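You operate a simulated robot arm through the tools that you are given. There is no shell and no other tool. Be economical: measure what you need, move in short steps, check, and stop when the job is done.

Carry out the task below with a simulated robot arm. There is one attempt and no reset: what you move stays moved.

TASK
Staple the recipes and the patterns, and lay both in the letter tray.
Fine: one staple in each.
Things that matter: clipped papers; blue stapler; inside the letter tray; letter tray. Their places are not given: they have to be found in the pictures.

It is judged by the outcome, as a careful person would: the job done as asked, and still so three seconds after it is handed in. It fails if anything else is knocked over, pushed out of place, dropped, spilled or broken.

THE ROBOT
A 6-joint arm with a two-finger parallel gripper, fixed in place. Base frame: the origin is at the foot of the arm, x ahead of it, y to its left, z up; the work surface is at about z = 0.8. Lengths are in m, angles in degrees, forces in N, time in s.
With the tool pointing down near the work surface it reaches from about 0.24 to 0.64 m from the base axis. Its first joint turns from -66.0 to 66.0 degrees. Payload 2.7 kg.
Tool frame: the origin (TCP) lies between the finger pads and is the grasp point; the fingertips stand 0.023 m ahead of it; z points along the fingers, y is the line along which they close. The gripper opens to 0.094 m. The fingers are 0.038 m wide and 0.01 m thick; the gripper's body (0.054 by 0.096 m) begins 0.039 m behind the TCP.
Orientation is told as [roll, pitch, yaw] about the base's x, y, z axes, in that order, counted from this pose: with the fingers straight down and closing along the base's y, the tool's x points along the base's -x, its y along +y and its z along -z.

THE INTERFACE
- The arm moves only by the tool apply_moves. Its argument "series" is a list of rows, each a list of 3 entries, a list of its own where there are three numbers: the shift along the tool's x, y, z in units of 30 mm (1.0 is 30 mm), then the turn, a rotation vector about the tool's x, y, z in units of 4 degrees (1.0 is 4 degrees), then the gripper command, from -1 (fully open) to 1 (shut), values between in proportion. In form: [[[dx, dy, dz], [wx, wy, wz], claw], ...]. A call has 1 to 10 rows; each row shifts and turns the commanded pose from where the row before left it, along the tool's axes as they then stand. A call with a number of a shift or a turn outside -1 to 1 is refused whole. A row lasts 0.2 s, in which the tool goes at most 0.05 m and 8.6 degrees; a call with a longer step from one row to the next is refused whole, and so is a gripper value outside its range. A pose out of reach is approached as far as the arm can. The call stops where the force on the tool passes 90 N (or 10 N more than at its start, if that is more) or the arm is blocked; 0.2 s more then pass. The fingers move at their own pace (about 0.045 m/s each) and stop on an object; they squeeze with about 42 N. The grip force told is the motor's: it shows also when the fingers shut on nothing. Time passes only in rows, and 0.2 s behind the last, so rows that do not move let the fingers close. It gives the time, the measured TCP pose, the force on the tool (base axes), the opening and the grip force at its end, in the units of the frame above (readings bear some noise).
- Cameras (640 x 400 px; columns grow to the right, rows downward): "scene" is fixed at [0.0388, -0.4114, 1.4092]; the picture's right is [0.98, -0.21, 0.00], its down [-0.11, -0.51, -0.85] and it looks along [0.18, 0.83, -0.52] (base axes); focal length 362 px, centre (320, 200). "wrist" rides on the gripper at [-0.039, 0, -0.044] in the tool frame; the picture's right is [0.00, -1.00, 0.00], its down [0.97, 0.00, -0.24] and it looks along [0.24, 0.00, 0.97] (tool axes); focal length 218 px, centre (320, 200).
- get_image(camera): a new picture of that camera. No time passes.
- pixel_to_xyz(camera, pixels): for up to 12 pixels [column, row] of the newest picture of that camera ("zoom" is the newest enlarged one), the place [x, y, z] in the base frame of the surface seen there, good to about 0.003 m. No time passes.
- enlarge(camera, box): a new picture of the part [left, top, right, bottom] of that camera's present view, enlarged. No time passes.
- hand_in(): hands the job in; it is judged then, once.

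Work in short steps. Measure before you move; look again where a grasp or a placing could have gone wrong, and mend it. You have 80 turns and 38 pictures in all, those below and enlarged ones among them. Open the gripper and draw the arm clear of the work before you hand the job in, unless the task says otherwise; then end with one line.

The tools are called as name(argument=value, ...) on one line, values as JSON. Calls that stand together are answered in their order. apply_moves: Moves the arm, as the interface text tells. Its arguments: {"type":"object","properties":{"series":{"type":"array"}},"required":["series"]} The other tools are called the same way: get_image (camera) takes a picture; pixel_to_xyz (camera, pixels) gives the place of the surface under pixels of a picture; enlarge (camera, box) takes an enlarged picture of a part of a camera's view; hand_in () hands the job in.

At the start:

```text
t: 0.0
tcp_pos: [0.3925, 0.0452, 1.1262]
orientation: [0.2, -0.1, 0.1]
wrist_force: [0.8, 0.5, 0.1]
grip_width: 0.0938
gripper_force: 0.0
```

scene: 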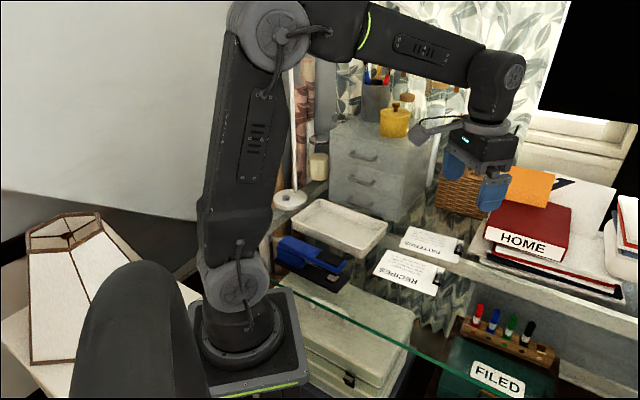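
wrist: 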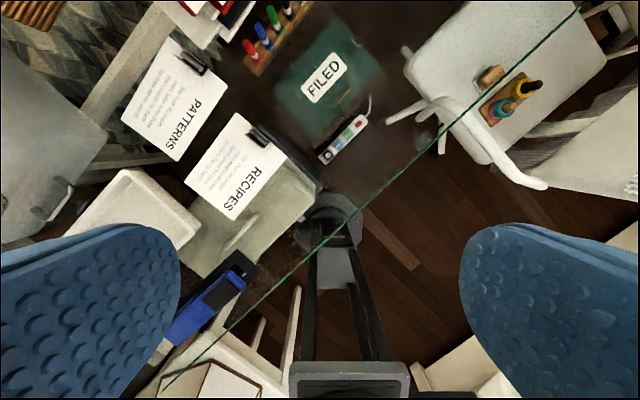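

The papers lie around (415,260) in the scene, the stapler at (310,258) and the tray at (340,228). I enlarge this area to measure.

enlarge(camera="scene", box=[260, 180, 480, 318])

enlarge(camera="wrist", box=[60, 20, 380, 350])

pixel_to_xyz(camera="wrist", pixels=[[183, 38], [228, 77], [120, 118], [177, 161], [195, 63], [240, 113], [294, 160], [184, 180], [232, 219], [260, 135], [125, 170], [199, 228]])

pixel_to_xyz(camera="scene", pixels=[[285, 240], [345, 262], [280, 256], [315, 285], [300, 250], [325, 260], [320, 200], [386, 223], [293, 225], [360, 255], [340, 228], [300, 225]])

```text
2.90 times, centred on (370, 249) of scene
```

zoom: 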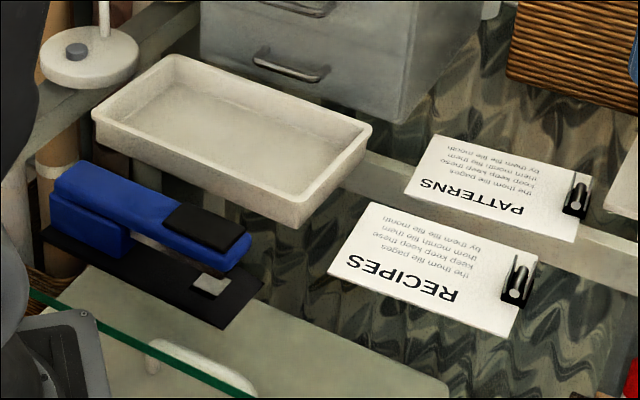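

```text
1.21 times, centred on (220, 185) of wrist
```

zoom: 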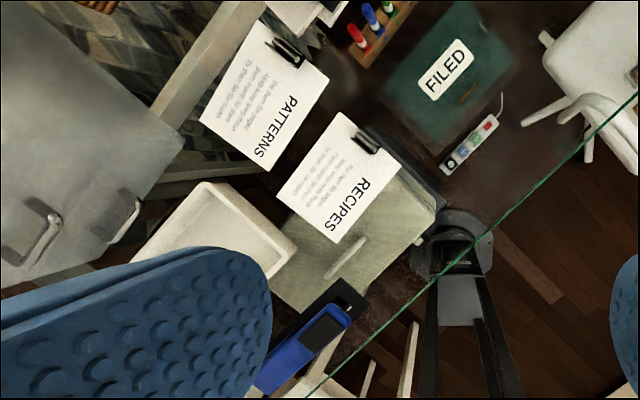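

```text
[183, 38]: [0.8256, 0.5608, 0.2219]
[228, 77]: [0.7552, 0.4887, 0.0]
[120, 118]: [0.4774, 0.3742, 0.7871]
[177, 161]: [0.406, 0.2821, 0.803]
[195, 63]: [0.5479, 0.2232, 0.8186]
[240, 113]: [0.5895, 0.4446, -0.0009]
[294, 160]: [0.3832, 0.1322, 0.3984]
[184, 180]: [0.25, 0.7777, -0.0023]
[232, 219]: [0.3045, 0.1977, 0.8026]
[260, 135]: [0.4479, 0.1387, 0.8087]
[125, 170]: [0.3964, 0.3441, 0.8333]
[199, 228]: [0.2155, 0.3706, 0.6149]
```

```text
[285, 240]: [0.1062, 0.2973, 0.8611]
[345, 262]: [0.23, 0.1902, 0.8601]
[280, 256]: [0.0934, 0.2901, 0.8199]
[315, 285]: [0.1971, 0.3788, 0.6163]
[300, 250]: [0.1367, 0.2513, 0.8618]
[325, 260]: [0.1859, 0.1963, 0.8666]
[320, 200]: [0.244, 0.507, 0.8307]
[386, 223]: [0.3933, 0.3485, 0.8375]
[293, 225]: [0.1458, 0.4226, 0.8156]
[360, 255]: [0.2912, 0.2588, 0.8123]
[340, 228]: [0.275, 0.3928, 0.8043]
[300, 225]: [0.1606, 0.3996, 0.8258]
```

The papers lie on clear glass at z≈0.80. I measure paper corners, clips and the stapler more exactly in an enlarged scene picture.

enlarge(camera="scene", box=[365, 215, 475, 305])

pixel_to_xyz(camera="scene", pixels=[[388, 252], [375, 273], [442, 268], [434, 294], [412, 229], [401, 246], [455, 240], [455, 261], [437, 274], [457, 247], [438, 283], [410, 270]])

```text
4.44 times, centred on (420, 260) of scene
```

zoom: 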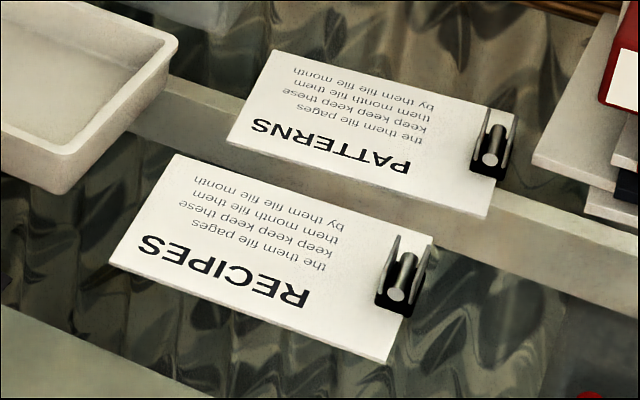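

```text
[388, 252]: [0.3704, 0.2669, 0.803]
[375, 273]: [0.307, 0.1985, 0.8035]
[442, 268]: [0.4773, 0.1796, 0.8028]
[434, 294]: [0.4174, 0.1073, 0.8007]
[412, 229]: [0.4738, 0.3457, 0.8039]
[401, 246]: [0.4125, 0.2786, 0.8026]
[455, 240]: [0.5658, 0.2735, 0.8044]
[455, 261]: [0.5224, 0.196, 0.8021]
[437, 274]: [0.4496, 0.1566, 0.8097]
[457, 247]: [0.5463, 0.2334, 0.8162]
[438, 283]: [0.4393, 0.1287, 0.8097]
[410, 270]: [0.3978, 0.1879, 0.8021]
```

The clips sit on the short right-hand edges of the papers; I measure clip points in the zoom.

pixel_to_xyz(camera="zoom", pixels=[[410, 258], [396, 293], [380, 292], [412, 315], [397, 240], [432, 252], [437, 238], [390, 360], [175, 157], [112, 262], [392, 305], [422, 275]])

pixel_to_xyz(camera="zoom", pixels=[[497, 130], [489, 160], [472, 155], [500, 175], [484, 112], [515, 118], [510, 112], [485, 215], [272, 53], [230, 140], [482, 185], [505, 150]])

```text
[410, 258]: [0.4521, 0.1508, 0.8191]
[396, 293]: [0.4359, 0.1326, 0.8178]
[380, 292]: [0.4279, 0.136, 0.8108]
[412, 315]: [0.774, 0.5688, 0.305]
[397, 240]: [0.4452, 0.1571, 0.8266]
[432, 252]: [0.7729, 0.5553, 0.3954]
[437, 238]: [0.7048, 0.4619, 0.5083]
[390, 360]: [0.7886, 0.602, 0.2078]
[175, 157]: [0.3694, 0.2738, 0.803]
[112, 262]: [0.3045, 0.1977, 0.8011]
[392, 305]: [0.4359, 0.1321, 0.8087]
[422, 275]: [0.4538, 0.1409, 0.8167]
```

```text
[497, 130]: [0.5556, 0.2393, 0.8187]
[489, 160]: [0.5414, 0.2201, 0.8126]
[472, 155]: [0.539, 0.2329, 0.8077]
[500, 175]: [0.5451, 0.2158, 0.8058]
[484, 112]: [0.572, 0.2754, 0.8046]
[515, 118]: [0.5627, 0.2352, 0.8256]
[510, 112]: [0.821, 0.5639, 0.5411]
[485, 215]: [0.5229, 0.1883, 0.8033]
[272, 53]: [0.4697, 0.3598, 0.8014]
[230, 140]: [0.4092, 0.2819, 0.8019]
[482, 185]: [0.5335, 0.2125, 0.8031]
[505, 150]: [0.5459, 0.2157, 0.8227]
```

I move over the stapler while opening is kept, then yaw to align with the papers' long axis (~50°).

apply_moves(series=[[[0.76, 0.88, 0.5], [0, 0, 0], -1], [[0.76, 0.88, 0.5], [0, 0, 0], -1], [[0.76, 0.88, 0.5], [0, 0, 0], -1], [[0.76, 0.88, 0.5], [0, 0, 0], -1], [[0.76, 0.88, 0.5], [0, 0, 0], -1], [[0.76, 0.88, 0.5], [0, 0, 0], -1], [[0.76, 0.88, 0.5], [0, 0, 0], -1], [[0, 0, 0], [0, 0, -1], -1], [[0, 0, 0], [0, 0, -1], -1], [[0, 0, 0], [0, 0, -1], -1]])

apply_moves(series=[[[0, 0, 0], [0, 0, -1], -1], [[0, 0, 0], [0, 0, -1], -1], [[0, 0, 0], [0, 0, -1], -1], [[0, 0, 0], [0, 0, -1], -1], [[0, 0, 0], [0, 0, -1], -1], [[0, 0, 0], [0, 0, -1], -1], [[0, 0, 0], [0, 0, -1], -1], [[0, 0, 0], [0, 0, -1], -1], [[0, 0, 0], [0, 0, -1], -1], [[0, 0, 0], [0, 0, -0.5], -1]])

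get_image(camera="wrist")

```text
t: 2.2
tcp_pos: [0.2337, 0.2303, 1.0208]
orientation: [0.0, -0.2, 12.1]
wrist_force: [1.2, 0.5, -0.7]
grip_width: 0.0938
gripper_force: 0.1
```

```text
t: 4.4
tcp_pos: [0.2327, 0.2294, 1.0203]
orientation: [0.0, -0.1, 50.2]
wrist_force: [0.4, 0.4, 0.1]
grip_width: 0.0938
gripper_force: 0.1
```

```text
32 pictures are left
```

wrist: 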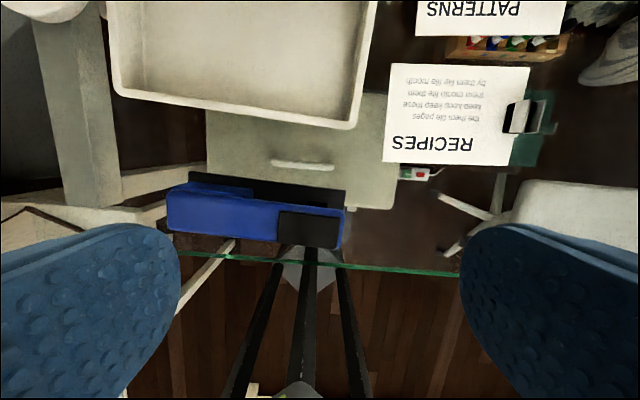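

The stapler (x 165–345, y 170–250) and Recipes are aligned with this yaw. I measure points on it in both cameras.

pixel_to_xyz(camera="wrist", pixels=[[170, 195], [170, 225], [275, 225], [335, 215], [335, 243], [310, 228], [341, 195], [195, 178], [338, 185], [388, 68], [386, 158], [505, 162]])

pixel_to_xyz(camera="wrist", pixels=[[527, 70], [510, 118], [525, 118], [540, 118], [525, 103], [525, 131], [115, 88], [350, 125], [125, 80], [345, 110], [370, 10], [240, 60]])

enlarge(camera="scene", box=[265, 225, 361, 300])

```text
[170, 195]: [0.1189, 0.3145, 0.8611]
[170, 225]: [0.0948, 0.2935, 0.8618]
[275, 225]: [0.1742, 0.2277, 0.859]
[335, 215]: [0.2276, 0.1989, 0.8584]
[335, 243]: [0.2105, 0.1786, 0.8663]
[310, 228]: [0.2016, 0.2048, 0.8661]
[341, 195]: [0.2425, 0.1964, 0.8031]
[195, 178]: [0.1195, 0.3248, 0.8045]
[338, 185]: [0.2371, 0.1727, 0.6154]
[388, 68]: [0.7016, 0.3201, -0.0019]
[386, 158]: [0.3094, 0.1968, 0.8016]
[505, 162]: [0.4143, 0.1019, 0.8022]
```

```text
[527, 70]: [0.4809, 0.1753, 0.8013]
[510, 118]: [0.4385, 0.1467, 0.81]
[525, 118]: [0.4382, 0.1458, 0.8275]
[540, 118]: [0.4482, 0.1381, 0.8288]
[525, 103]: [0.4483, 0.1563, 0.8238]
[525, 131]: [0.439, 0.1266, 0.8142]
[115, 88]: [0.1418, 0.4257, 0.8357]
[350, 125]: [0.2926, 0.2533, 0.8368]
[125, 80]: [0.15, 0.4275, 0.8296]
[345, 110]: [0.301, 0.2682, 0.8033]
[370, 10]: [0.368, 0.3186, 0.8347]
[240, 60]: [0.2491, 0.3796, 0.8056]
```

```text
5.33 times, centred on (313, 262) of scene
```

zoom: 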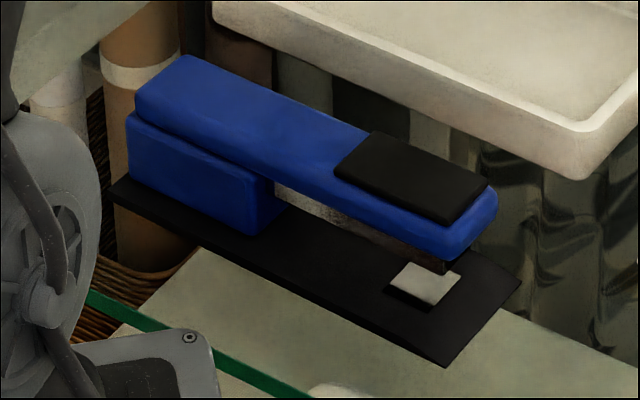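

The stapler has a base plate, a silver anvil and a gap under the head; I measure those heights.

pixel_to_xyz(camera="zoom", pixels=[[425, 285], [400, 283], [430, 305], [455, 275], [516, 283], [445, 360], [115, 190], [440, 265], [470, 245], [330, 215], [280, 190], [350, 290]])

pixel_to_xyz(camera="zoom", pixels=[[450, 268], [445, 255], [495, 205], [415, 180], [378, 135], [340, 175], [455, 220], [490, 185], [150, 90], [187, 60], [200, 190], [268, 230]])

```text
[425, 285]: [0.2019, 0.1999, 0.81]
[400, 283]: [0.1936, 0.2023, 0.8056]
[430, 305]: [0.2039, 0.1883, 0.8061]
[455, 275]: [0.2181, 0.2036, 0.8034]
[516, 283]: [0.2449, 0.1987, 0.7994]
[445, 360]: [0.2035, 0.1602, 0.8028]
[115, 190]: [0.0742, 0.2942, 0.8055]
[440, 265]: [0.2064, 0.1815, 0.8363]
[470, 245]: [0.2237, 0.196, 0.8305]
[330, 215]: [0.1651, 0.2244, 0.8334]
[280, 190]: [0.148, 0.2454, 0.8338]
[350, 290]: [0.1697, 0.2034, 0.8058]
```

```text
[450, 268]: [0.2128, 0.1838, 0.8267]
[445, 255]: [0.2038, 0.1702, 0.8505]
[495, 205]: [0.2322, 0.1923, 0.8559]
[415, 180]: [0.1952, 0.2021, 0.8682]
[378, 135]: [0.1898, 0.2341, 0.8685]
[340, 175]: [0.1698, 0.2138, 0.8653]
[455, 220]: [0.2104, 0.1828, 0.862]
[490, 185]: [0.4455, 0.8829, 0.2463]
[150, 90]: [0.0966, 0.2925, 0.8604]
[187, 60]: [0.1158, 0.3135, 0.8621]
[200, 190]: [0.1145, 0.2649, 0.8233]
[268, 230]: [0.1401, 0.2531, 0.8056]
```

In stapler axes (u along it, v across): anvil is at u≈.027, v≈.283, top z≈.81, head underside ≈.828. The Recipes clip is at about (0.4425, 0.143). I move above it.

apply_moves(series=[[[-0.286, -0.901, 0.2], [0, 0, 0], -1], [[-0.286, -0.901, 0.5], [0, 0, 0], -1], [[-0.286, -0.901, 0.6], [0, 0, 0], -1], [[-0.286, -0.901, 0.6], [0, 0, 0], -1], [[-0.286, -0.901, 0.67], [0, 0, 0], -1], [[-0.286, -0.901, 0.7], [0, 0, 0], -1], [[-0.286, -0.901, 0.7], [0, 0, 0], -1], [[-0.286, -0.901, 0.7], [0, 0, 0], -1], [[0, 0, 0], [0, 0, 0], -1]])

get_image(camera="wrist")

```text
t: 6.4
tcp_pos: [0.4456, 0.1443, 0.8821]
orientation: [0.0, -0.2, 50.1]
wrist_force: [-0.2, -0.6, -0.9]
grip_width: 0.094
gripper_force: 0.0
```

```text
30 pictures are left
```

wrist: 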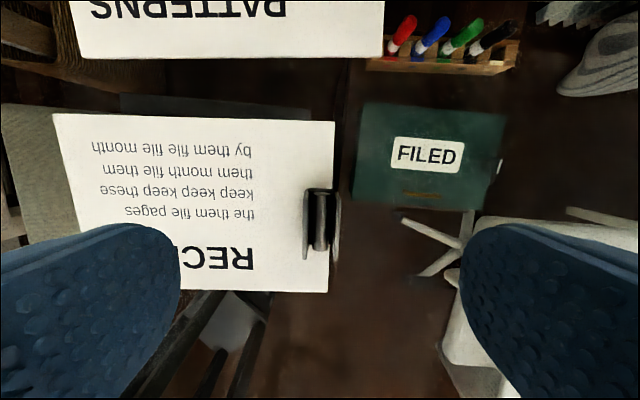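

The clip is centred (column 322, rows 188–260 vs. expected 229). I descend to z≈.829 and close.

apply_moves(series=[[[-0.05, 0, 0.6], [0, 0, 0], -1], [[0, 0, 0.6], [0, 0, 0], -1], [[0, 0, 0.56], [0, 0, 0], -1], [[0, 0, 0], [0, 0, 0], -1], [[0, 0, 0], [0, 0, 0], 1], [[0, 0, 0], [0, 0, 0], 1], [[0, 0, 0], [0, 0, 0], 1], [[0, 0, 0], [0, 0, 0], 1], [[0, 0, 0], [0, 0, 0], 1], [[0, 0, 0], [0, 0, 0], 1]])

get_image(camera="wrist")

```text
t: 8.6
tcp_pos: [0.4446, 0.1451, 0.8281]
orientation: [0.0, 0.0, 50.2]
wrist_force: [0.4, 0.8, 0.8]
grip_width: 0.0189
gripper_force: 42.0
```

```text
29 pictures are left
```

wrist: 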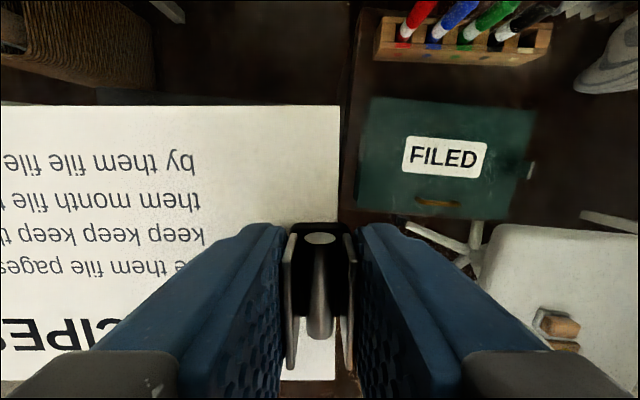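

Clip held (width 0.0189). I lift ~45 mm and shift across (−v, tool +x) by 112 mm, staying ahead of the stapler's front.

apply_moves(series=[[[0, 0, -0.5], [0, 0, 0], 1], [[0, 0, -0.5], [0, 0, 0], 1], [[0, 0, -0.5], [0, 0, 0], 1], [[0.625, 0, 0], [0, 0, 0], 1], [[0.625, 0, 0], [0, 0, 0], 1], [[0.625, 0, 0], [0, 0, 0], 1], [[0.625, 0, 0], [0, 0, 0], 1], [[0.625, 0, 0], [0, 0, 0], 1], [[0.625, 0, 0], [0, 0, 0], 1], [[0, 0, 0], [0, 0, 0], 1]])

enlarge(camera="scene", box=[265, 215, 441, 325])

```text
t: 10.8
tcp_pos: [0.3721, 0.0576, 0.8746]
orientation: [0.1, -0.1, 50.0]
wrist_force: [0.3, -0.5, -0.3]
grip_width: 0.0
gripper_force: 41.9
```

```text
3.64 times, centred on (353, 270) of scene
```

zoom: 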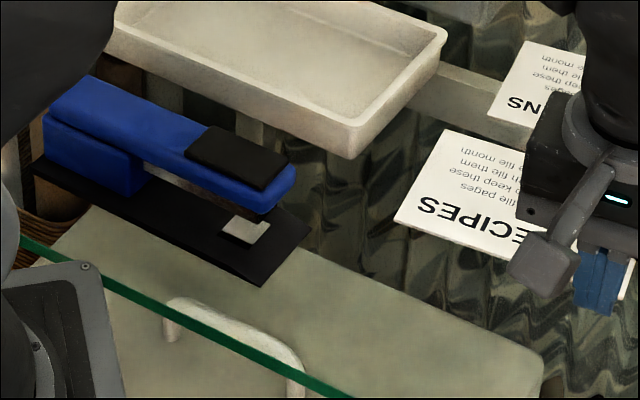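

The grip slipped (width 0.0), and the paper stayed about where it was. I go back above the clip and look closely.

apply_moves(series=[[[0, 0, -0.5], [0, 0, 0], -1], [[-0.625, 0, -0.3], [0, 0, 0], -1], [[-0.625, 0, 0], [0, 0, 0], -1], [[-0.625, 0, 0], [0, 0, 0], -1], [[-0.625, 0, 0], [0, 0, 0], -1], [[-0.625, 0, 0], [0, 0, 0], -1], [[-0.625, 0, 0], [0, 0, 0], -1], [[0, 0, 0], [0, 0, 0], -1]])

enlarge(camera="wrist", box=[240, 130, 400, 290])

get_image(camera="wrist")

```text
t: 12.6
tcp_pos: [0.4449, 0.1466, 0.8983]
orientation: [0.1, -0.1, 50.1]
wrist_force: [0.0, 0.3, 0.8]
grip_width: 0.0937
gripper_force: 0.1
```

```text
2.50 times, centred on (320, 210) of wrist
```

zoom: 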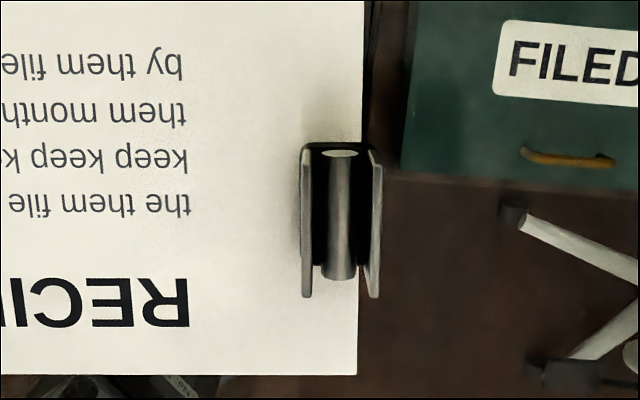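

```text
26 pictures are left
```

wrist: 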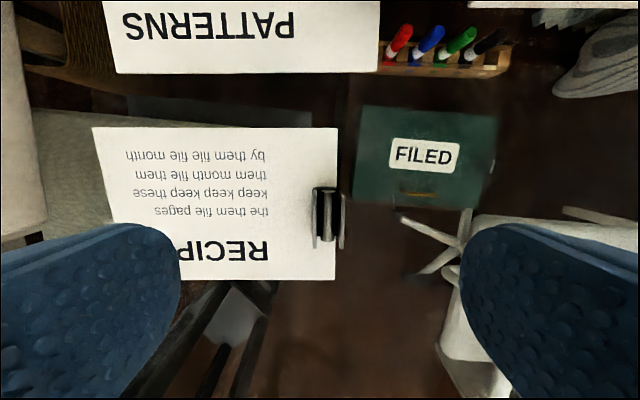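

I measure the clip's parts in the enlarged picture.

enlarge(camera="wrist", box=[240, 130, 400, 290])

pixel_to_xyz(camera="zoom", pixels=[[307, 170], [307, 285], [376, 170], [374, 285], [340, 155], [340, 180], [338, 265], [322, 148], [365, 150], [325, 220], [360, 230], [345, 145]])

pixel_to_xyz(camera="zoom", pixels=[[290, 220], [310, 230], [302, 230], [376, 230], [372, 230], [340, 220], [325, 275], [352, 272], [355, 350], [240, 250], [303, 155], [375, 150]])

```text
2.50 times, centred on (320, 210) of wrist
```

zoom: 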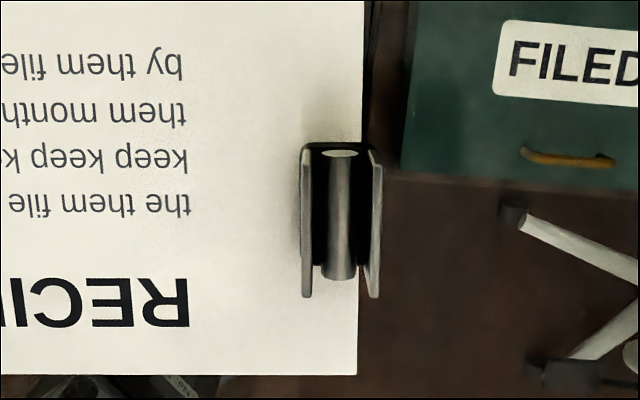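

```text
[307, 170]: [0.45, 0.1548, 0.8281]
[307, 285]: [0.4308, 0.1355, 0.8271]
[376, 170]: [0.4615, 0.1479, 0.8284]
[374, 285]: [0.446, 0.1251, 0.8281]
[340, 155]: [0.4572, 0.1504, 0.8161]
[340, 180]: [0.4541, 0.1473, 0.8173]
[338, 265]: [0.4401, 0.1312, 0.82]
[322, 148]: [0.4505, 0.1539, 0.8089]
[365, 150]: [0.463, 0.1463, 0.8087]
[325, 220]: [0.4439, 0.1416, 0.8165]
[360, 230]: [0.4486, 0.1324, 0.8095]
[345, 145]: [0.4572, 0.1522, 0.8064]
```

```text
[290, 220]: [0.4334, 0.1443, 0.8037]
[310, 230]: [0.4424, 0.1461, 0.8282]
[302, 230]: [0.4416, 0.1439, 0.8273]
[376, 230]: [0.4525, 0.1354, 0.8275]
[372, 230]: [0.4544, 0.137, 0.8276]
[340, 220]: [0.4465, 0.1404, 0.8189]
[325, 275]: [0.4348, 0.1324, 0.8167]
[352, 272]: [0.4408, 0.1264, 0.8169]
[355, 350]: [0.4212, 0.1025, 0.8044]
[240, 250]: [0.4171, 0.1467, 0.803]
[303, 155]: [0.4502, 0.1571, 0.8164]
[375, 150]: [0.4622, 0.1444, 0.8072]
```

The handle plates reach z≈.828. I retry, a bit lower and with a very slow lift to see when it slips.

apply_moves(series=[[[0.03, -0.05, 0.8], [0, 0, 0], -1], [[0, 0, 0.8], [0, 0, 0], -1], [[0, 0, 0.5], [0, 0, 0], -1], [[0, 0, 0.28], [0, 0, 0], -1], [[0, 0, 0], [0, 0, 0], 1], [[0, 0, 0], [0, 0, 0], 1], [[0, 0, 0], [0, 0, 0], 1], [[0, 0, 0], [0, 0, 0], 1], [[0, 0, 0], [0, 0, 0], 1], [[0, 0, 0], [0, 0, 0], 1]])

apply_moves(series=[[[0, 0, 0], [0, 0, 0], 1], [[0, 0, -0.05], [0, 0, 0], 1], [[0, 0, -0.05], [0, 0, 0], 1], [[0, 0, -0.05], [0, 0, 0], 1], [[0, 0, -0.05], [0, 0, 0], 1]])

get_image(camera="wrist")

```text
t: 14.8
tcp_pos: [0.4451, 0.1444, 0.8255]
orientation: [0.0, -0.1, 50.2]
wrist_force: [-0.6, 0.1, 0.0]
grip_width: 0.0189
gripper_force: 41.7
```

```text
t: 16.0
tcp_pos: [0.4447, 0.1446, 0.8318]
orientation: [0.0, -0.1, 50.0]
wrist_force: [-0.6, 0.3, -0.1]
grip_width: 0.0191
gripper_force: 42.1
```

```text
24 pictures are left
```

wrist: 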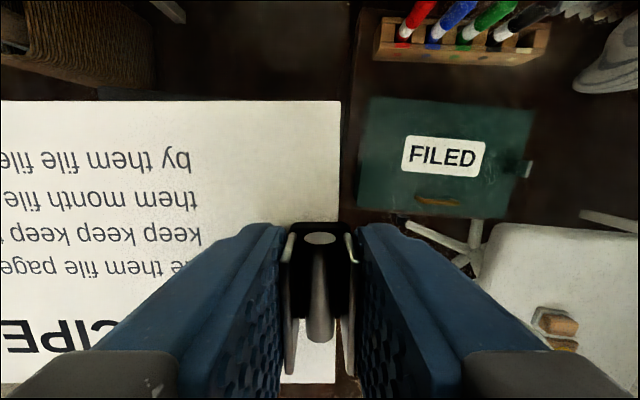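

The clip seems to come along (disc still at (320,238)). I lift further, slowly.

apply_moves(series=[[[0, 0, -0.1], [0, 0, 0], 1], [[0, 0, -0.1], [0, 0, 0], 1], [[0, 0, -0.15], [0, 0, 0], 1], [[0, 0, -0.15], [0, 0, 0], 1], [[0, 0, -0.15], [0, 0, 0], 1], [[0, 0, -0.15], [0, 0, 0], 1], [[0, 0, 0], [0, 0, 0], 1]])

get_image(camera="wrist")

```text
t: 17.6
tcp_pos: [0.4445, 0.1452, 0.8557]
orientation: [0.0, -0.1, 50.1]
wrist_force: [0.3, 0.6, -0.4]
grip_width: 0.0191
gripper_force: 41.9
```

```text
23 pictures are left
```

wrist: 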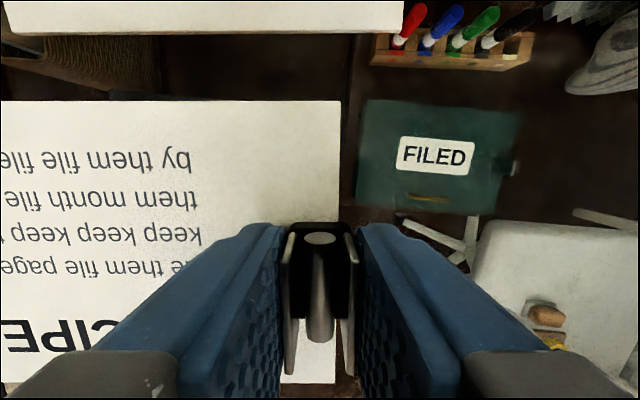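

Held firmly. I shift across gently by ~112 mm at this height.

apply_moves(series=[[[0.2, 0, 0], [0, 0, 0], 1], [[0.4, 0, 0], [0, 0, 0], 1], [[0.45, 0, 0], [0, 0, 0], 1], [[0.45, 0, 0], [0, 0, 0], 1], [[0.45, 0, 0], [0, 0, 0], 1], [[0.45, 0, 0], [0, 0, 0], 1], [[0.45, 0, 0], [0, 0, 0], 1], [[0.45, 0, 0], [0, 0, 0], 1], [[0.3, 0, 0], [0, 0, 0], 1], [[0.15, 0, 0], [0, 0, 0], 1]])

enlarge(camera="scene", box=[265, 225, 425, 325])

```text
t: 19.8
tcp_pos: [0.3736, 0.0574, 0.856]
orientation: [0.2, -0.1, 49.9]
wrist_force: [-0.4, -0.2, -0.7]
grip_width: 0.019
gripper_force: 41.9
```

```text
4.00 times, centred on (345, 275) of scene
```

zoom: 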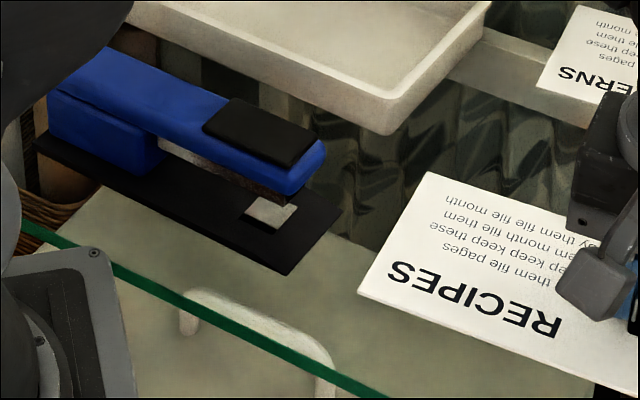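

The paper is still held and faces the stapler's mouth. I measure its left edge and refine the stapler positions.

pixel_to_xyz(camera="zoom", pixels=[[430, 176], [362, 291], [395, 235], [268, 213], [245, 211], [272, 231], [337, 210], [288, 270], [293, 204], [265, 190], [310, 185], [450, 250]])

```text
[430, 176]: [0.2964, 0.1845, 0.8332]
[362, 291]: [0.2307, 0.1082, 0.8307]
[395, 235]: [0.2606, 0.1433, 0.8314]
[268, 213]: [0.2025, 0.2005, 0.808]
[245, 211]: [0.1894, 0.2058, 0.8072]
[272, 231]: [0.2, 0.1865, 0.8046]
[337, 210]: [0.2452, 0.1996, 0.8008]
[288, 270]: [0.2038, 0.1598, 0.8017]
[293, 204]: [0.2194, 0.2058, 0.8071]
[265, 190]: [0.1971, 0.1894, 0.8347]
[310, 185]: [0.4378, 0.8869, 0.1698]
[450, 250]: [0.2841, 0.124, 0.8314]
```

Paper left edge: u≈.107, v centre .2815, top z .832. I lower 13.5 mm so it fits the gap, then slide it in 97 mm (tool +y) gently.

apply_moves(series=[[[0, 0, 0.15], [0, 0, 0], 1], [[0, 0, 0.15], [0, 0, 0], 1], [[0, 0, 0.15], [0, 0, 0], 1], [[0, 0.15, 0], [0, 0, 0], 1], [[0, 0.3, 0], [0, 0, 0], 1], [[0, 0.35, 0], [0, 0, 0], 1], [[0, 0.35, 0], [0, 0, 0], 1], [[0, 0.3, 0], [0, 0, 0], 1], [[0, 0.15, 0], [0, 0, 0], 1], [[0, 0, 0], [0, 0, 0], 1]])

enlarge(camera="scene", box=[265, 225, 425, 325])

```text
t: 22.0
tcp_pos: [0.3353, 0.0877, 0.8431]
orientation: [-0.1, -0.2, 50.1]
wrist_force: [0.1, -0.8, -1.0]
grip_width: 0.0191
gripper_force: 42.3
```

```text
4.00 times, centred on (345, 275) of scene
```

zoom: 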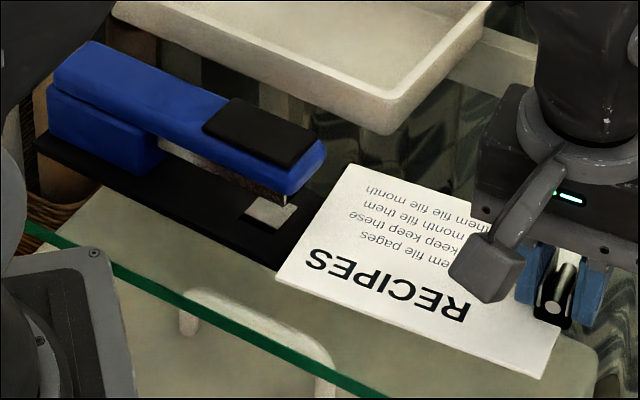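

Edge is now just at the base plate's front, level with the gap. I slide it in the remaining 49 mm.

apply_moves(series=[[[0, 0.15, 0], [0, 0, 0], 1], [[0, 0.25, 0], [0, 0, 0], 1], [[0, 0.3, 0], [0, 0, 0], 1], [[0, 0.3, 0], [0, 0, 0], 1], [[0, 0.3, 0], [0, 0, 0], 1], [[0, 0.2, 0], [0, 0, 0], 1], [[0, 0.13, 0], [0, 0, 0], 1], [[0, 0, 0], [0, 0, 0], 1]])

enlarge(camera="scene", box=[265, 225, 425, 325])

pixel_to_xyz(camera="zoom", pixels=[[300, 205], [240, 230], [260, 210], [300, 240], [230, 130], [260, 130]])

```text
t: 23.8
tcp_pos: [0.2972, 0.1195, 0.8422]
orientation: [0.1, 0.1, 49.9]
wrist_force: [0.0, -0.2, -1.3]
grip_width: 0.0189
gripper_force: 42.1
```

```text
4.00 times, centred on (345, 275) of scene
```

zoom: 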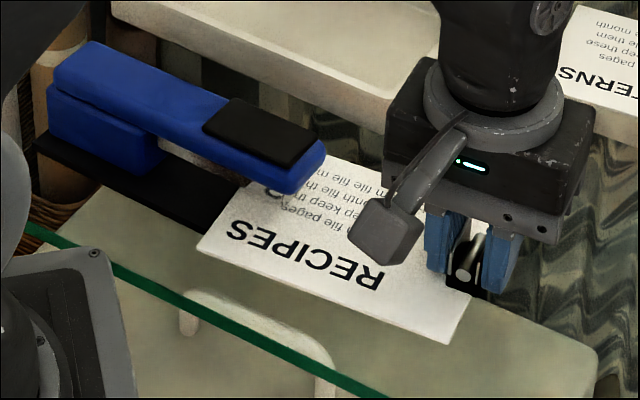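

```text
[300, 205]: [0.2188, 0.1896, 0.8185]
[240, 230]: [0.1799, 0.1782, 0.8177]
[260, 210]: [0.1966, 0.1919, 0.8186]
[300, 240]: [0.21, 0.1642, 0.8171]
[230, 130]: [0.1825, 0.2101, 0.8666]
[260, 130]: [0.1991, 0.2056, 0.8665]
```

Paper top at z≈.8185 in the jaw, covering the anvil. I lower it ~6.5 mm onto the anvil and release.

apply_moves(series=[[[0, 0, 0.1], [0, 0, 0], 1], [[0, 0, 0.11], [0, 0, 0], 1], [[0, 0, 0], [0, 0, 0], 1], [[0, 0, 0], [0, 0, 0], 0.5], [[0, 0, 0], [0, 0, 0], 0.2], [[0, 0, 0], [0, 0, 0], -0.1], [[0, 0, 0], [0, 0, 0], -0.1], [[0, 0, -0.4], [0, 0, 0], -0.1], [[0, 0, -0.8], [0, 0, 0], -0.1], [[0, 0, -0.8], [0, 0, 0], -0.1]])

apply_moves(series=[[[0, 0, -1], [0, 0, 0], 1], [[0, 0, -0.5], [0, 0, 0], 1]])

enlarge(camera="scene", box=[265, 225, 425, 325])

pixel_to_xyz(camera="zoom", pixels=[[300, 205], [240, 230], [205, 245], [300, 240], [450, 335], [440, 320], [230, 130], [300, 150]])

```text
t: 26.0
tcp_pos: [0.2972, 0.1206, 0.8975]
orientation: [0.0, -0.2, 50.1]
wrist_force: [0.4, -0.1, -0.3]
grip_width: 0.0516
gripper_force: 0.0
```

```text
t: 26.6
tcp_pos: [0.2987, 0.1206, 0.9412]
orientation: [0.0, 0.0, 50.1]
wrist_force: [0.7, -0.4, 0.1]
grip_width: 0.0003
gripper_force: 0.0
```

```text
4.00 times, centred on (345, 275) of scene
```

zoom: 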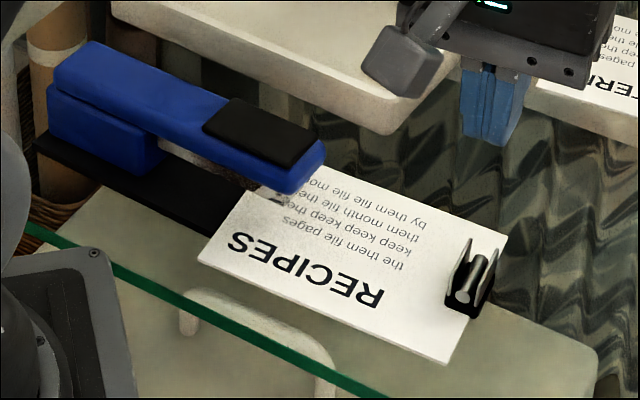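

```text
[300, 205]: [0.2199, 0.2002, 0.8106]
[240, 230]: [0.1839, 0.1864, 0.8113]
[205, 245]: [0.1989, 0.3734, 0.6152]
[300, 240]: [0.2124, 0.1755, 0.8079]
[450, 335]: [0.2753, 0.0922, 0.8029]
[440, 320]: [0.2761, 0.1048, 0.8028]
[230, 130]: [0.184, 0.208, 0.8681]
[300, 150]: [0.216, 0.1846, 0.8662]
```

Paper rests in the jaw on the anvil. With fingers shut I move over the black pad's centre (u≈.03, v≈.284) at z .94.

apply_moves(series=[[[0, 0.6, 0], [0, 0, 0], 1], [[0, 0.8, 0], [0, 0, 0], 1], [[0, 0.8, 0], [0, 0, 0], 1], [[0, 0.8, 0], [0, 0, 0], 1], [[0, 0.7, 0], [0, 0, 0], 1], [[0, 0.34, 0], [0, 0, 0], 1], [[0, 0, 0], [0, 0, 0], 1]])

```text
t: 28.2
tcp_pos: [0.2064, 0.1983, 0.9398]
orientation: [0.0, -0.2, 50.0]
wrist_force: [0.1, 0.5, -0.4]
grip_width: 0.0
gripper_force: 42.1
```

Positioned at (.206,.198). I descend to the pad and press slowly, once.

apply_moves(series=[[[0, 0, 0.6], [0, 0, 0], 1], [[0, 0, 0.6], [0, 0, 0], 1], [[0, 0, 0.3], [0, 0, 0], 1], [[0, 0, 0.15], [0, 0, 0], 1], [[0, 0, 0.1], [0, 0, 0], 1], [[0, 0, 0.1], [0, 0, 0], 1]])

```text
t: 29.6
tcp_pos: [0.2056, 0.1982, 0.886]
orientation: [0.0, -0.1, 50.1]
wrist_force: [-0.1, -0.1, -0.4]
grip_width: 0.0
gripper_force: 42.1
```

apply_moves(series=[[[0, 0, 0.1], [0, 0, 0], 1], [[0, 0, 0.1], [0, 0, 0], 1], [[0, 0, 0.1], [0, 0, 0], 1]])

enlarge(camera="scene", box=[265, 225, 425, 325])

```text
t: 30.4
tcp_pos: [0.2048, 0.1966, 0.8768]
orientation: [0.0, -0.1, 50.0]
wrist_force: [3.1, -3.3, 5.7]
grip_width: 0.0002
gripper_force: 42.2
```

```text
4.00 times, centred on (345, 275) of scene
```

zoom: 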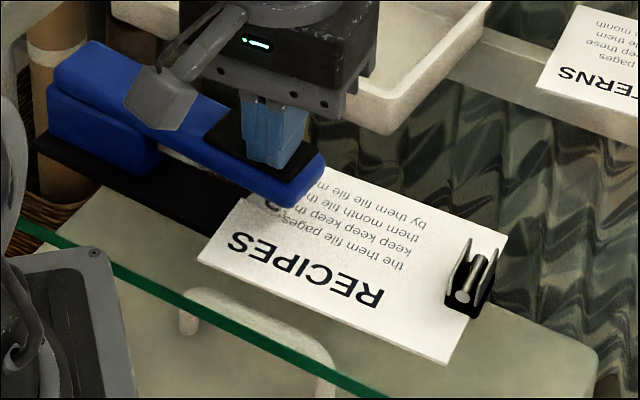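

The head is moving down with light force (5.7 N). I continue slowly until firm.

apply_moves(series=[[[0, 0, 0.1], [0, 0, 0], 1], [[0, 0, 0.1], [0, 0, 0], 1], [[0, 0, 0.1], [0, 0, 0], 1]])

apply_moves(series=[[[0, 0, 0.08], [0, 0, 0], 1], [[0, 0, 0.08], [0, 0, 0], 1]])

```text
t: 31.2
tcp_pos: [0.2051, 0.1966, 0.8685]
orientation: [0.0, -0.2, 50.1]
wrist_force: [-3.2, -6.6, 34.9]
grip_width: 0.0
gripper_force: 42.1
```

```text
t: 31.7
tcp_pos: [0.2067, 0.1983, 0.8679]
orientation: [0.0, -0.5, 50.2]
wrist_force: [-9.2, -10.2, 44.7]
grip_width: 0.0
gripper_force: 41.2
stopped in row 2: the force on the tool passed its limit (the readings are from after the stop); the commanded pose is now the measured one
```

The press reached full force (>90 N) at the bottom of travel. I rise straight up and look.

apply_moves(series=[[[0, 0, -0.2], [0, 0, 0], 1], [[0, 0, -0.4], [0, 0, 0], 1], [[0, 0, -0.8], [0, 0, 0], 1], [[0, 0, -0.9], [0, 0, 0], 1], [[0, 0, -0.4], [0, 0, 0], 1], [[0, -0.8, 0], [0, 0, 0], 1], [[0, -0.8, 0], [0, 0, 0], 1], [[0, -0.8, 0], [0, 0, 0], 1], [[0, -0.8, 0], [0, 0, 0], -1], [[0, -0.8, 0], [0, 0, 0], -1]])

enlarge(camera="scene", box=[265, 225, 425, 325])

get_image(camera="wrist")

```text
t: 33.9
tcp_pos: [0.2974, 0.121, 0.9481]
orientation: [0.0, -0.3, 50.1]
wrist_force: [-0.6, -0.5, -0.2]
grip_width: 0.0507
gripper_force: 0.2
```

```text
4.00 times, centred on (345, 275) of scene
```

zoom: 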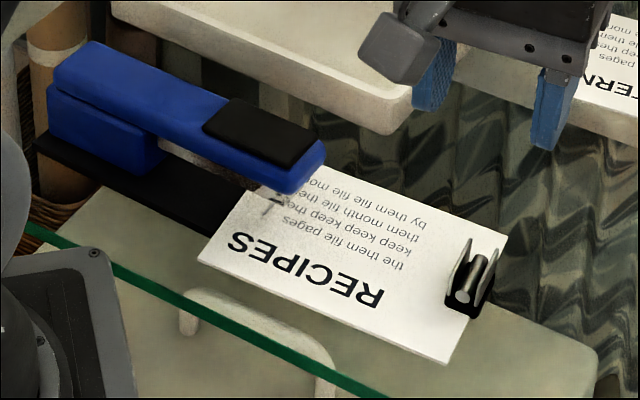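

```text
16 pictures are left
```

wrist: 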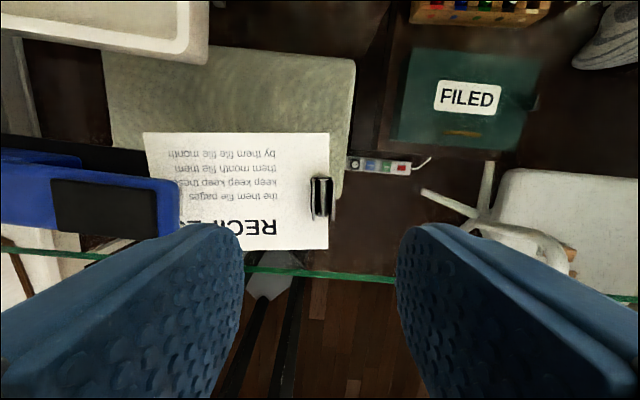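

A staple mark seems to appear near (268,208). I measure the clip and re-grasp it.

pixel_to_xyz(camera="wrist", pixels=[[315, 195], [327, 195], [320, 183], [320, 212], [320, 195], [200, 190]])

```text
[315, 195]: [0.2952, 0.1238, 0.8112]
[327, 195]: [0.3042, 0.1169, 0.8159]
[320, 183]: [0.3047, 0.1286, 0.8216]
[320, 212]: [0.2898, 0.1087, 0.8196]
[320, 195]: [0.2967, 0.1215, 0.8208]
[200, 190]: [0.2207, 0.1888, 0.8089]
```

Clip centre ≈(.2985,.1195), straight below. I descend and grip.

apply_moves(series=[[[0, -0.03, 0.9], [0, 0, 0], -1], [[0, 0, 0.9], [0, 0, 0], -1], [[0, 0, 0.9], [0, 0, 0], -1], [[0, 0, 0.8], [0, 0, 0], -1], [[0, 0, 0.45], [0, 0, 0], -1], [[0, 0, 0.11], [0, 0, 0], -1], [[0, 0, 0], [0, 0, 0], 1], [[0, 0, 0], [0, 0, 0], 1], [[0, 0, 0], [0, 0, 0], 1], [[0, 0, 0], [0, 0, 0], 1]])

apply_moves(series=[[[0, 0, 0], [0, 0, 0], 1], [[0, 0, 0], [0, 0, 0], 1], [[0, 0, -0.05], [0, 0, 0], 1], [[0, 0, -0.05], [0, 0, 0], 1], [[0, 0, -0.05], [0, 0, 0], 1], [[0, 0, -0.05], [0, 0, 0], 1]])

```text
t: 36.1
tcp_pos: [0.3018, 0.1226, 0.8286]
orientation: [-0.2, -0.9, 50.0]
wrist_force: [11.1, -9.7, 57.9]
grip_width: 0.0532
gripper_force: 41.5
```

```text
t: 37.5
tcp_pos: [0.2988, 0.1198, 0.8328]
orientation: [0.0, -0.2, 50.1]
wrist_force: [0.2, -0.8, -0.6]
grip_width: 0.0191
gripper_force: 42.4
```

Gripped again (0.0191) after slight contact with the paper. I check before pulling out.

enlarge(camera="scene", box=[265, 225, 425, 325])

pixel_to_xyz(camera="zoom", pixels=[[300, 205], [240, 230], [215, 245], [300, 240], [440, 345], [380, 310]])

```text
4.00 times, centred on (345, 275) of scene
```

zoom: 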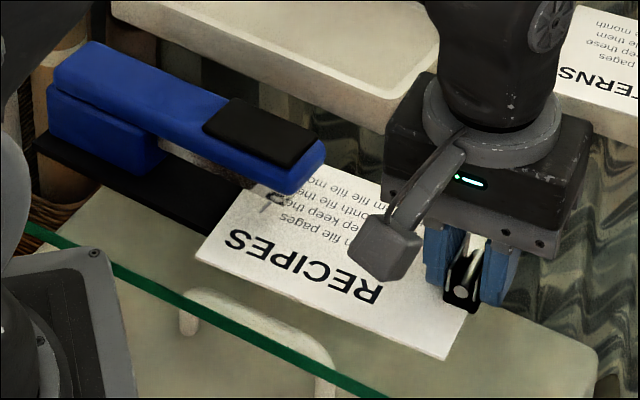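

```text
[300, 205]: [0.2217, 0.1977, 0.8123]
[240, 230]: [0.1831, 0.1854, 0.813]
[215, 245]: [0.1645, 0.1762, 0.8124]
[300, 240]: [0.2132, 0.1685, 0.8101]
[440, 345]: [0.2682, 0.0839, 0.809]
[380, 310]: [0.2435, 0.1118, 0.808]
```

Held. I lift 3 mm more and slide it straight out (+u) by 105 mm.

apply_moves(series=[[[0, 0, -0.1], [0, 0, 0], 1], [[0, -0.15, 0], [0, 0, 0], 1], [[0, -0.35, 0], [0, 0, 0], 1], [[0, -0.45, 0], [0, 0, 0], 1], [[0, -0.5, 0], [0, 0, 0], 1], [[0, -0.5, 0], [0, 0, 0], 1], [[0, -0.5, 0], [0, 0, 0], 1], [[0, -0.5, 0], [0, 0, 0], 1], [[0, -0.35, 0], [0, 0, 0], 1], [[0, -0.2, 0], [0, 0, 0], 1]])

enlarge(camera="scene", box=[285, 225, 445, 325])

pixel_to_xyz(camera="zoom", pixels=[[350, 200], [285, 310], [420, 250], [320, 260], [500, 375]])

```text
t: 39.7
tcp_pos: [0.3791, 0.0539, 0.8338]
orientation: [0.0, -0.4, 50.2]
wrist_force: [0.8, -0.3, -0.1]
grip_width: 0.019
gripper_force: 42.3
```

```text
4.00 times, centred on (365, 275) of scene
```

zoom: 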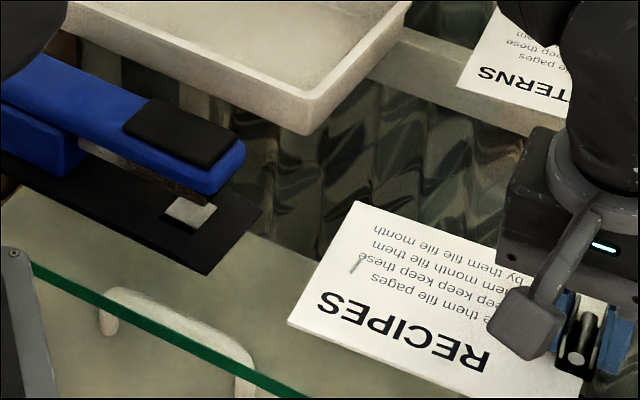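

```text
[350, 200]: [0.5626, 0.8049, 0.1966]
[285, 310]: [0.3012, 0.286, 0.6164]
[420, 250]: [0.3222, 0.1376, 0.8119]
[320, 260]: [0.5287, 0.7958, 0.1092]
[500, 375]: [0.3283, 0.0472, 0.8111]
```

One staple is visible in Recipes. Next I measure the tray's inside using the first scene picture.

pixel_to_xyz(camera="scene", pixels=[[295, 220], [319, 201], [384, 224], [362, 250], [302, 221], [323, 212], [374, 228], [358, 244], [330, 235], [350, 216], [312, 215], [366, 236]])

apply_moves(series=[[[0, 0, -0.2], [0, 0, 0], 1], [[0, 0, -0.4], [0, 0, 0], 1], [[0, 0, -0.5], [0, 0, 0], 1], [[0, 0, -0.5], [0, 0, 0], 1], [[0, 0, -0.5], [0, 0, 0], 1], [[0, 0, -0.4], [0, 0, 0], 1], [[0, 0, -0.2], [0, 0, 0], 1], [[0, 0, 0], [0, 0, 0], 1]])

enlarge(camera="scene", box=[280, 185, 440, 285])

```text
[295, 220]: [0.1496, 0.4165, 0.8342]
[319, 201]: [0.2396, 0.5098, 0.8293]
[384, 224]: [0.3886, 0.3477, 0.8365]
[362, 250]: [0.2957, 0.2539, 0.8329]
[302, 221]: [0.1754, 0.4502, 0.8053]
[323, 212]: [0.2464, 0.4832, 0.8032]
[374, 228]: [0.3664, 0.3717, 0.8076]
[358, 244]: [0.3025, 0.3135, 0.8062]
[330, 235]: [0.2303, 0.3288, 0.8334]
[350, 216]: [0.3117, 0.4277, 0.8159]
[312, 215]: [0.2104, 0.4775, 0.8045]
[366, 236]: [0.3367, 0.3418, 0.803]
```

```text
t: 41.5
tcp_pos: [0.3789, 0.0531, 0.9149]
orientation: [0.1, -0.3, 50.2]
wrist_force: [0.3, -0.4, -1.5]
grip_width: 0.0187
gripper_force: 42.3
```

```text
4.00 times, centred on (360, 235) of scene
```

zoom: 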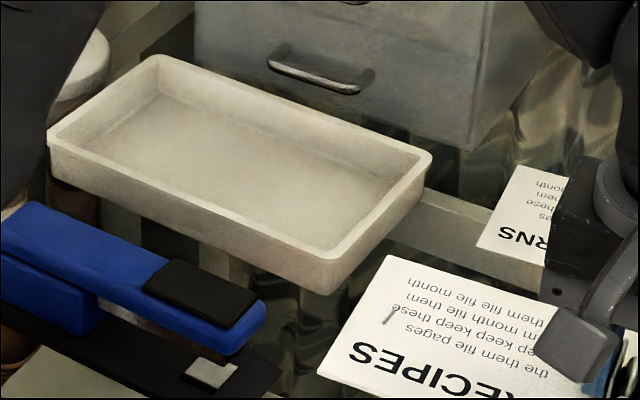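

pixel_to_xyz(camera="zoom", pixels=[[56, 136], [157, 58], [425, 157], [331, 256], [158, 97], [104, 143], [388, 182], [340, 235], [250, 220], [290, 110], [290, 148], [380, 205]])

```text
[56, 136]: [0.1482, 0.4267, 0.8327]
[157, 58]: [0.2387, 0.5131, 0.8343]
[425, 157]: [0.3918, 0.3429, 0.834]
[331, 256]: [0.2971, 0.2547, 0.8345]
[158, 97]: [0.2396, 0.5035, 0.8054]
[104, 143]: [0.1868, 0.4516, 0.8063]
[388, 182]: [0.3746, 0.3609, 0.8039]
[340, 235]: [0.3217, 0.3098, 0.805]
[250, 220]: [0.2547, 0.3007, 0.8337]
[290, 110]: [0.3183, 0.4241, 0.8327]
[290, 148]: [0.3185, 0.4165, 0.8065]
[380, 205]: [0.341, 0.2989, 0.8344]
```

Tray: centre ≈(.269,.384), long axis −48.5°, interior ≈.222×.12, floor .805, rim .834. I check how near the grey cabinet is behind it.

pixel_to_xyz(camera="zoom", pixels=[[315, 75], [315, 92], [440, 130], [260, 40], [470, 100], [210, 40], [468, 150], [400, 20]])

```text
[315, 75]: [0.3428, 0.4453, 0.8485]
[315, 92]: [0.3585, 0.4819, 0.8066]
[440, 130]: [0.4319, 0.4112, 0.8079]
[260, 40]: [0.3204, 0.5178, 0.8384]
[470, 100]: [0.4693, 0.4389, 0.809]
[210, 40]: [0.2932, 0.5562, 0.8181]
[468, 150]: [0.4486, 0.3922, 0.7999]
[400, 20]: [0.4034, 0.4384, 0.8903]
```

Clear. I rotate 8.6° to the tray's axis and carry the paper over the tray's right part, target TCP (.3255,.3235).

apply_moves(series=[[[0, 0, 0], [0, 0, 0.5], 1], [[0, 0, 0], [0, 0, 0.8], 1], [[0, 0, 0], [0, 0, 0.6], 1], [[0, 0, 0], [0, 0, 0.25], 1], [[-0.2, 0.34, 0], [0, 0, 0], 1], [[-0.4, 0.68, 0], [0, 0, 0], 1], [[-0.45, 0.77, 0], [0, 0, 0], 1], [[-0.45, 0.77, 0], [0, 0, 0], 1], [[-0.45, 0.77, 0], [0, 0, 0], 1], [[-0.45, 0.77, 0], [0, 0, 0], 1]])

apply_moves(series=[[[-0.45, 0.77, 0], [0, 0, 0], 1], [[-0.45, 0.77, 0], [0, 0, 0], 1], [[-0.45, 0.77, 0], [0, 0, 0], 1], [[-0.45, 0.77, 0], [0, 0, 0], 1], [[-0.3, 0.5, 0], [0, 0, 0], 1], [[-0.14, 0.25, 0], [0, 0, 0], 1], [[0, 0, 0], [0, 0, 0], 1]])

enlarge(camera="scene", box=[280, 185, 440, 285])

```text
t: 43.7
tcp_pos: [0.3507, 0.1942, 0.9162]
orientation: [0.0, -0.3, 41.4]
wrist_force: [0.2, 0.0, 0.1]
grip_width: 0.0189
gripper_force: 42.1
```

```text
t: 45.3
tcp_pos: [0.3253, 0.3229, 0.916]
orientation: [0.0, -0.3, 41.5]
wrist_force: [0.4, 0.6, -1.4]
grip_width: 0.0188
gripper_force: 42.3
```

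```text
4.00 times, centred on (360, 235) of scene
```

zoom: 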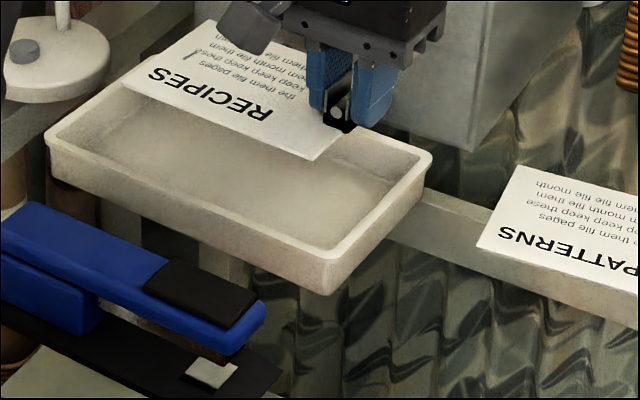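

pixel_to_xyz(camera="zoom", pixels=[[126, 86], [310, 157], [200, 25], [165, 55], [325, 150], [240, 120]])

```text
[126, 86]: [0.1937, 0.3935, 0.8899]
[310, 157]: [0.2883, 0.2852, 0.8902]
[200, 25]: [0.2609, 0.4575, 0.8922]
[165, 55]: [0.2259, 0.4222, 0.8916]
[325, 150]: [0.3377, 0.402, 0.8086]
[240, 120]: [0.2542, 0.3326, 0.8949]
```

Paper is well aligned (q −.051…+.046; p −.058…+.088). I shift 3 mm back and lower it into the tray, open just a little, and retreat.

apply_moves(series=[[[-0.1, 0, 0.3], [0, 0, 0], 1], [[0, 0, 0.5], [0, 0, 0], 1], [[0, 0, 0.5], [0, 0, 0], 1], [[0, 0, 0.5], [0, 0, 0], 1], [[0, 0, 0.4], [0, 0, 0], 1], [[0, 0, 0.3], [0, 0, 0], 1], [[0, 0, 0.2], [0, 0, 0], 1], [[0, 0, 0.05], [0, 0, 0], 1], [[0, 0, 0], [0, 0, 0], 1]])

```text
t: 47.3
tcp_pos: [0.3278, 0.3269, 0.8351]
orientation: [0.0, -0.4, 41.5]
wrist_force: [-0.4, 0.7, -1.6]
grip_width: 0.019
gripper_force: 42.1
```

apply_moves(series=[[[0, 0, 0.03], [0, 0, 0], 1], [[0, 0, 0], [0, 0, 0], 0.45], [[0, 0, 0], [0, 0, 0], 0.4], [[0, 0, 0], [0, 0, 0], 0.4], [[0, 0, -0.2], [0, 0, 0], 0.4], [[0, 0, -0.5], [0, 0, 0], 0.4], [[0, 0, -0.8], [0, 0, 0], 0.4], [[0, 0, -0.8], [0, 0, 0], 0.4], [[0, 0, -0.8], [0, 0, 0], -1], [[0, 0, -0.3], [0, 0, 0], -1]])

get_image(camera="wrist")

```text
t: 49.5
tcp_pos: [0.328, 0.3273, 0.9361]
orientation: [0.0, -0.3, 41.4]
wrist_force: [0.3, -0.2, -0.2]
grip_width: 0.0813
gripper_force: 0.0
```

```text
11 pictures are left
```

wrist: 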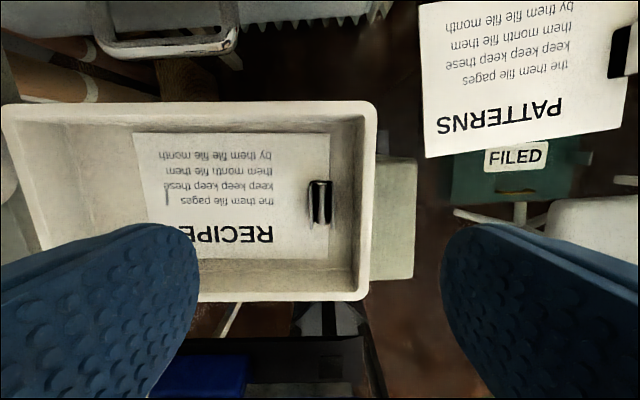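

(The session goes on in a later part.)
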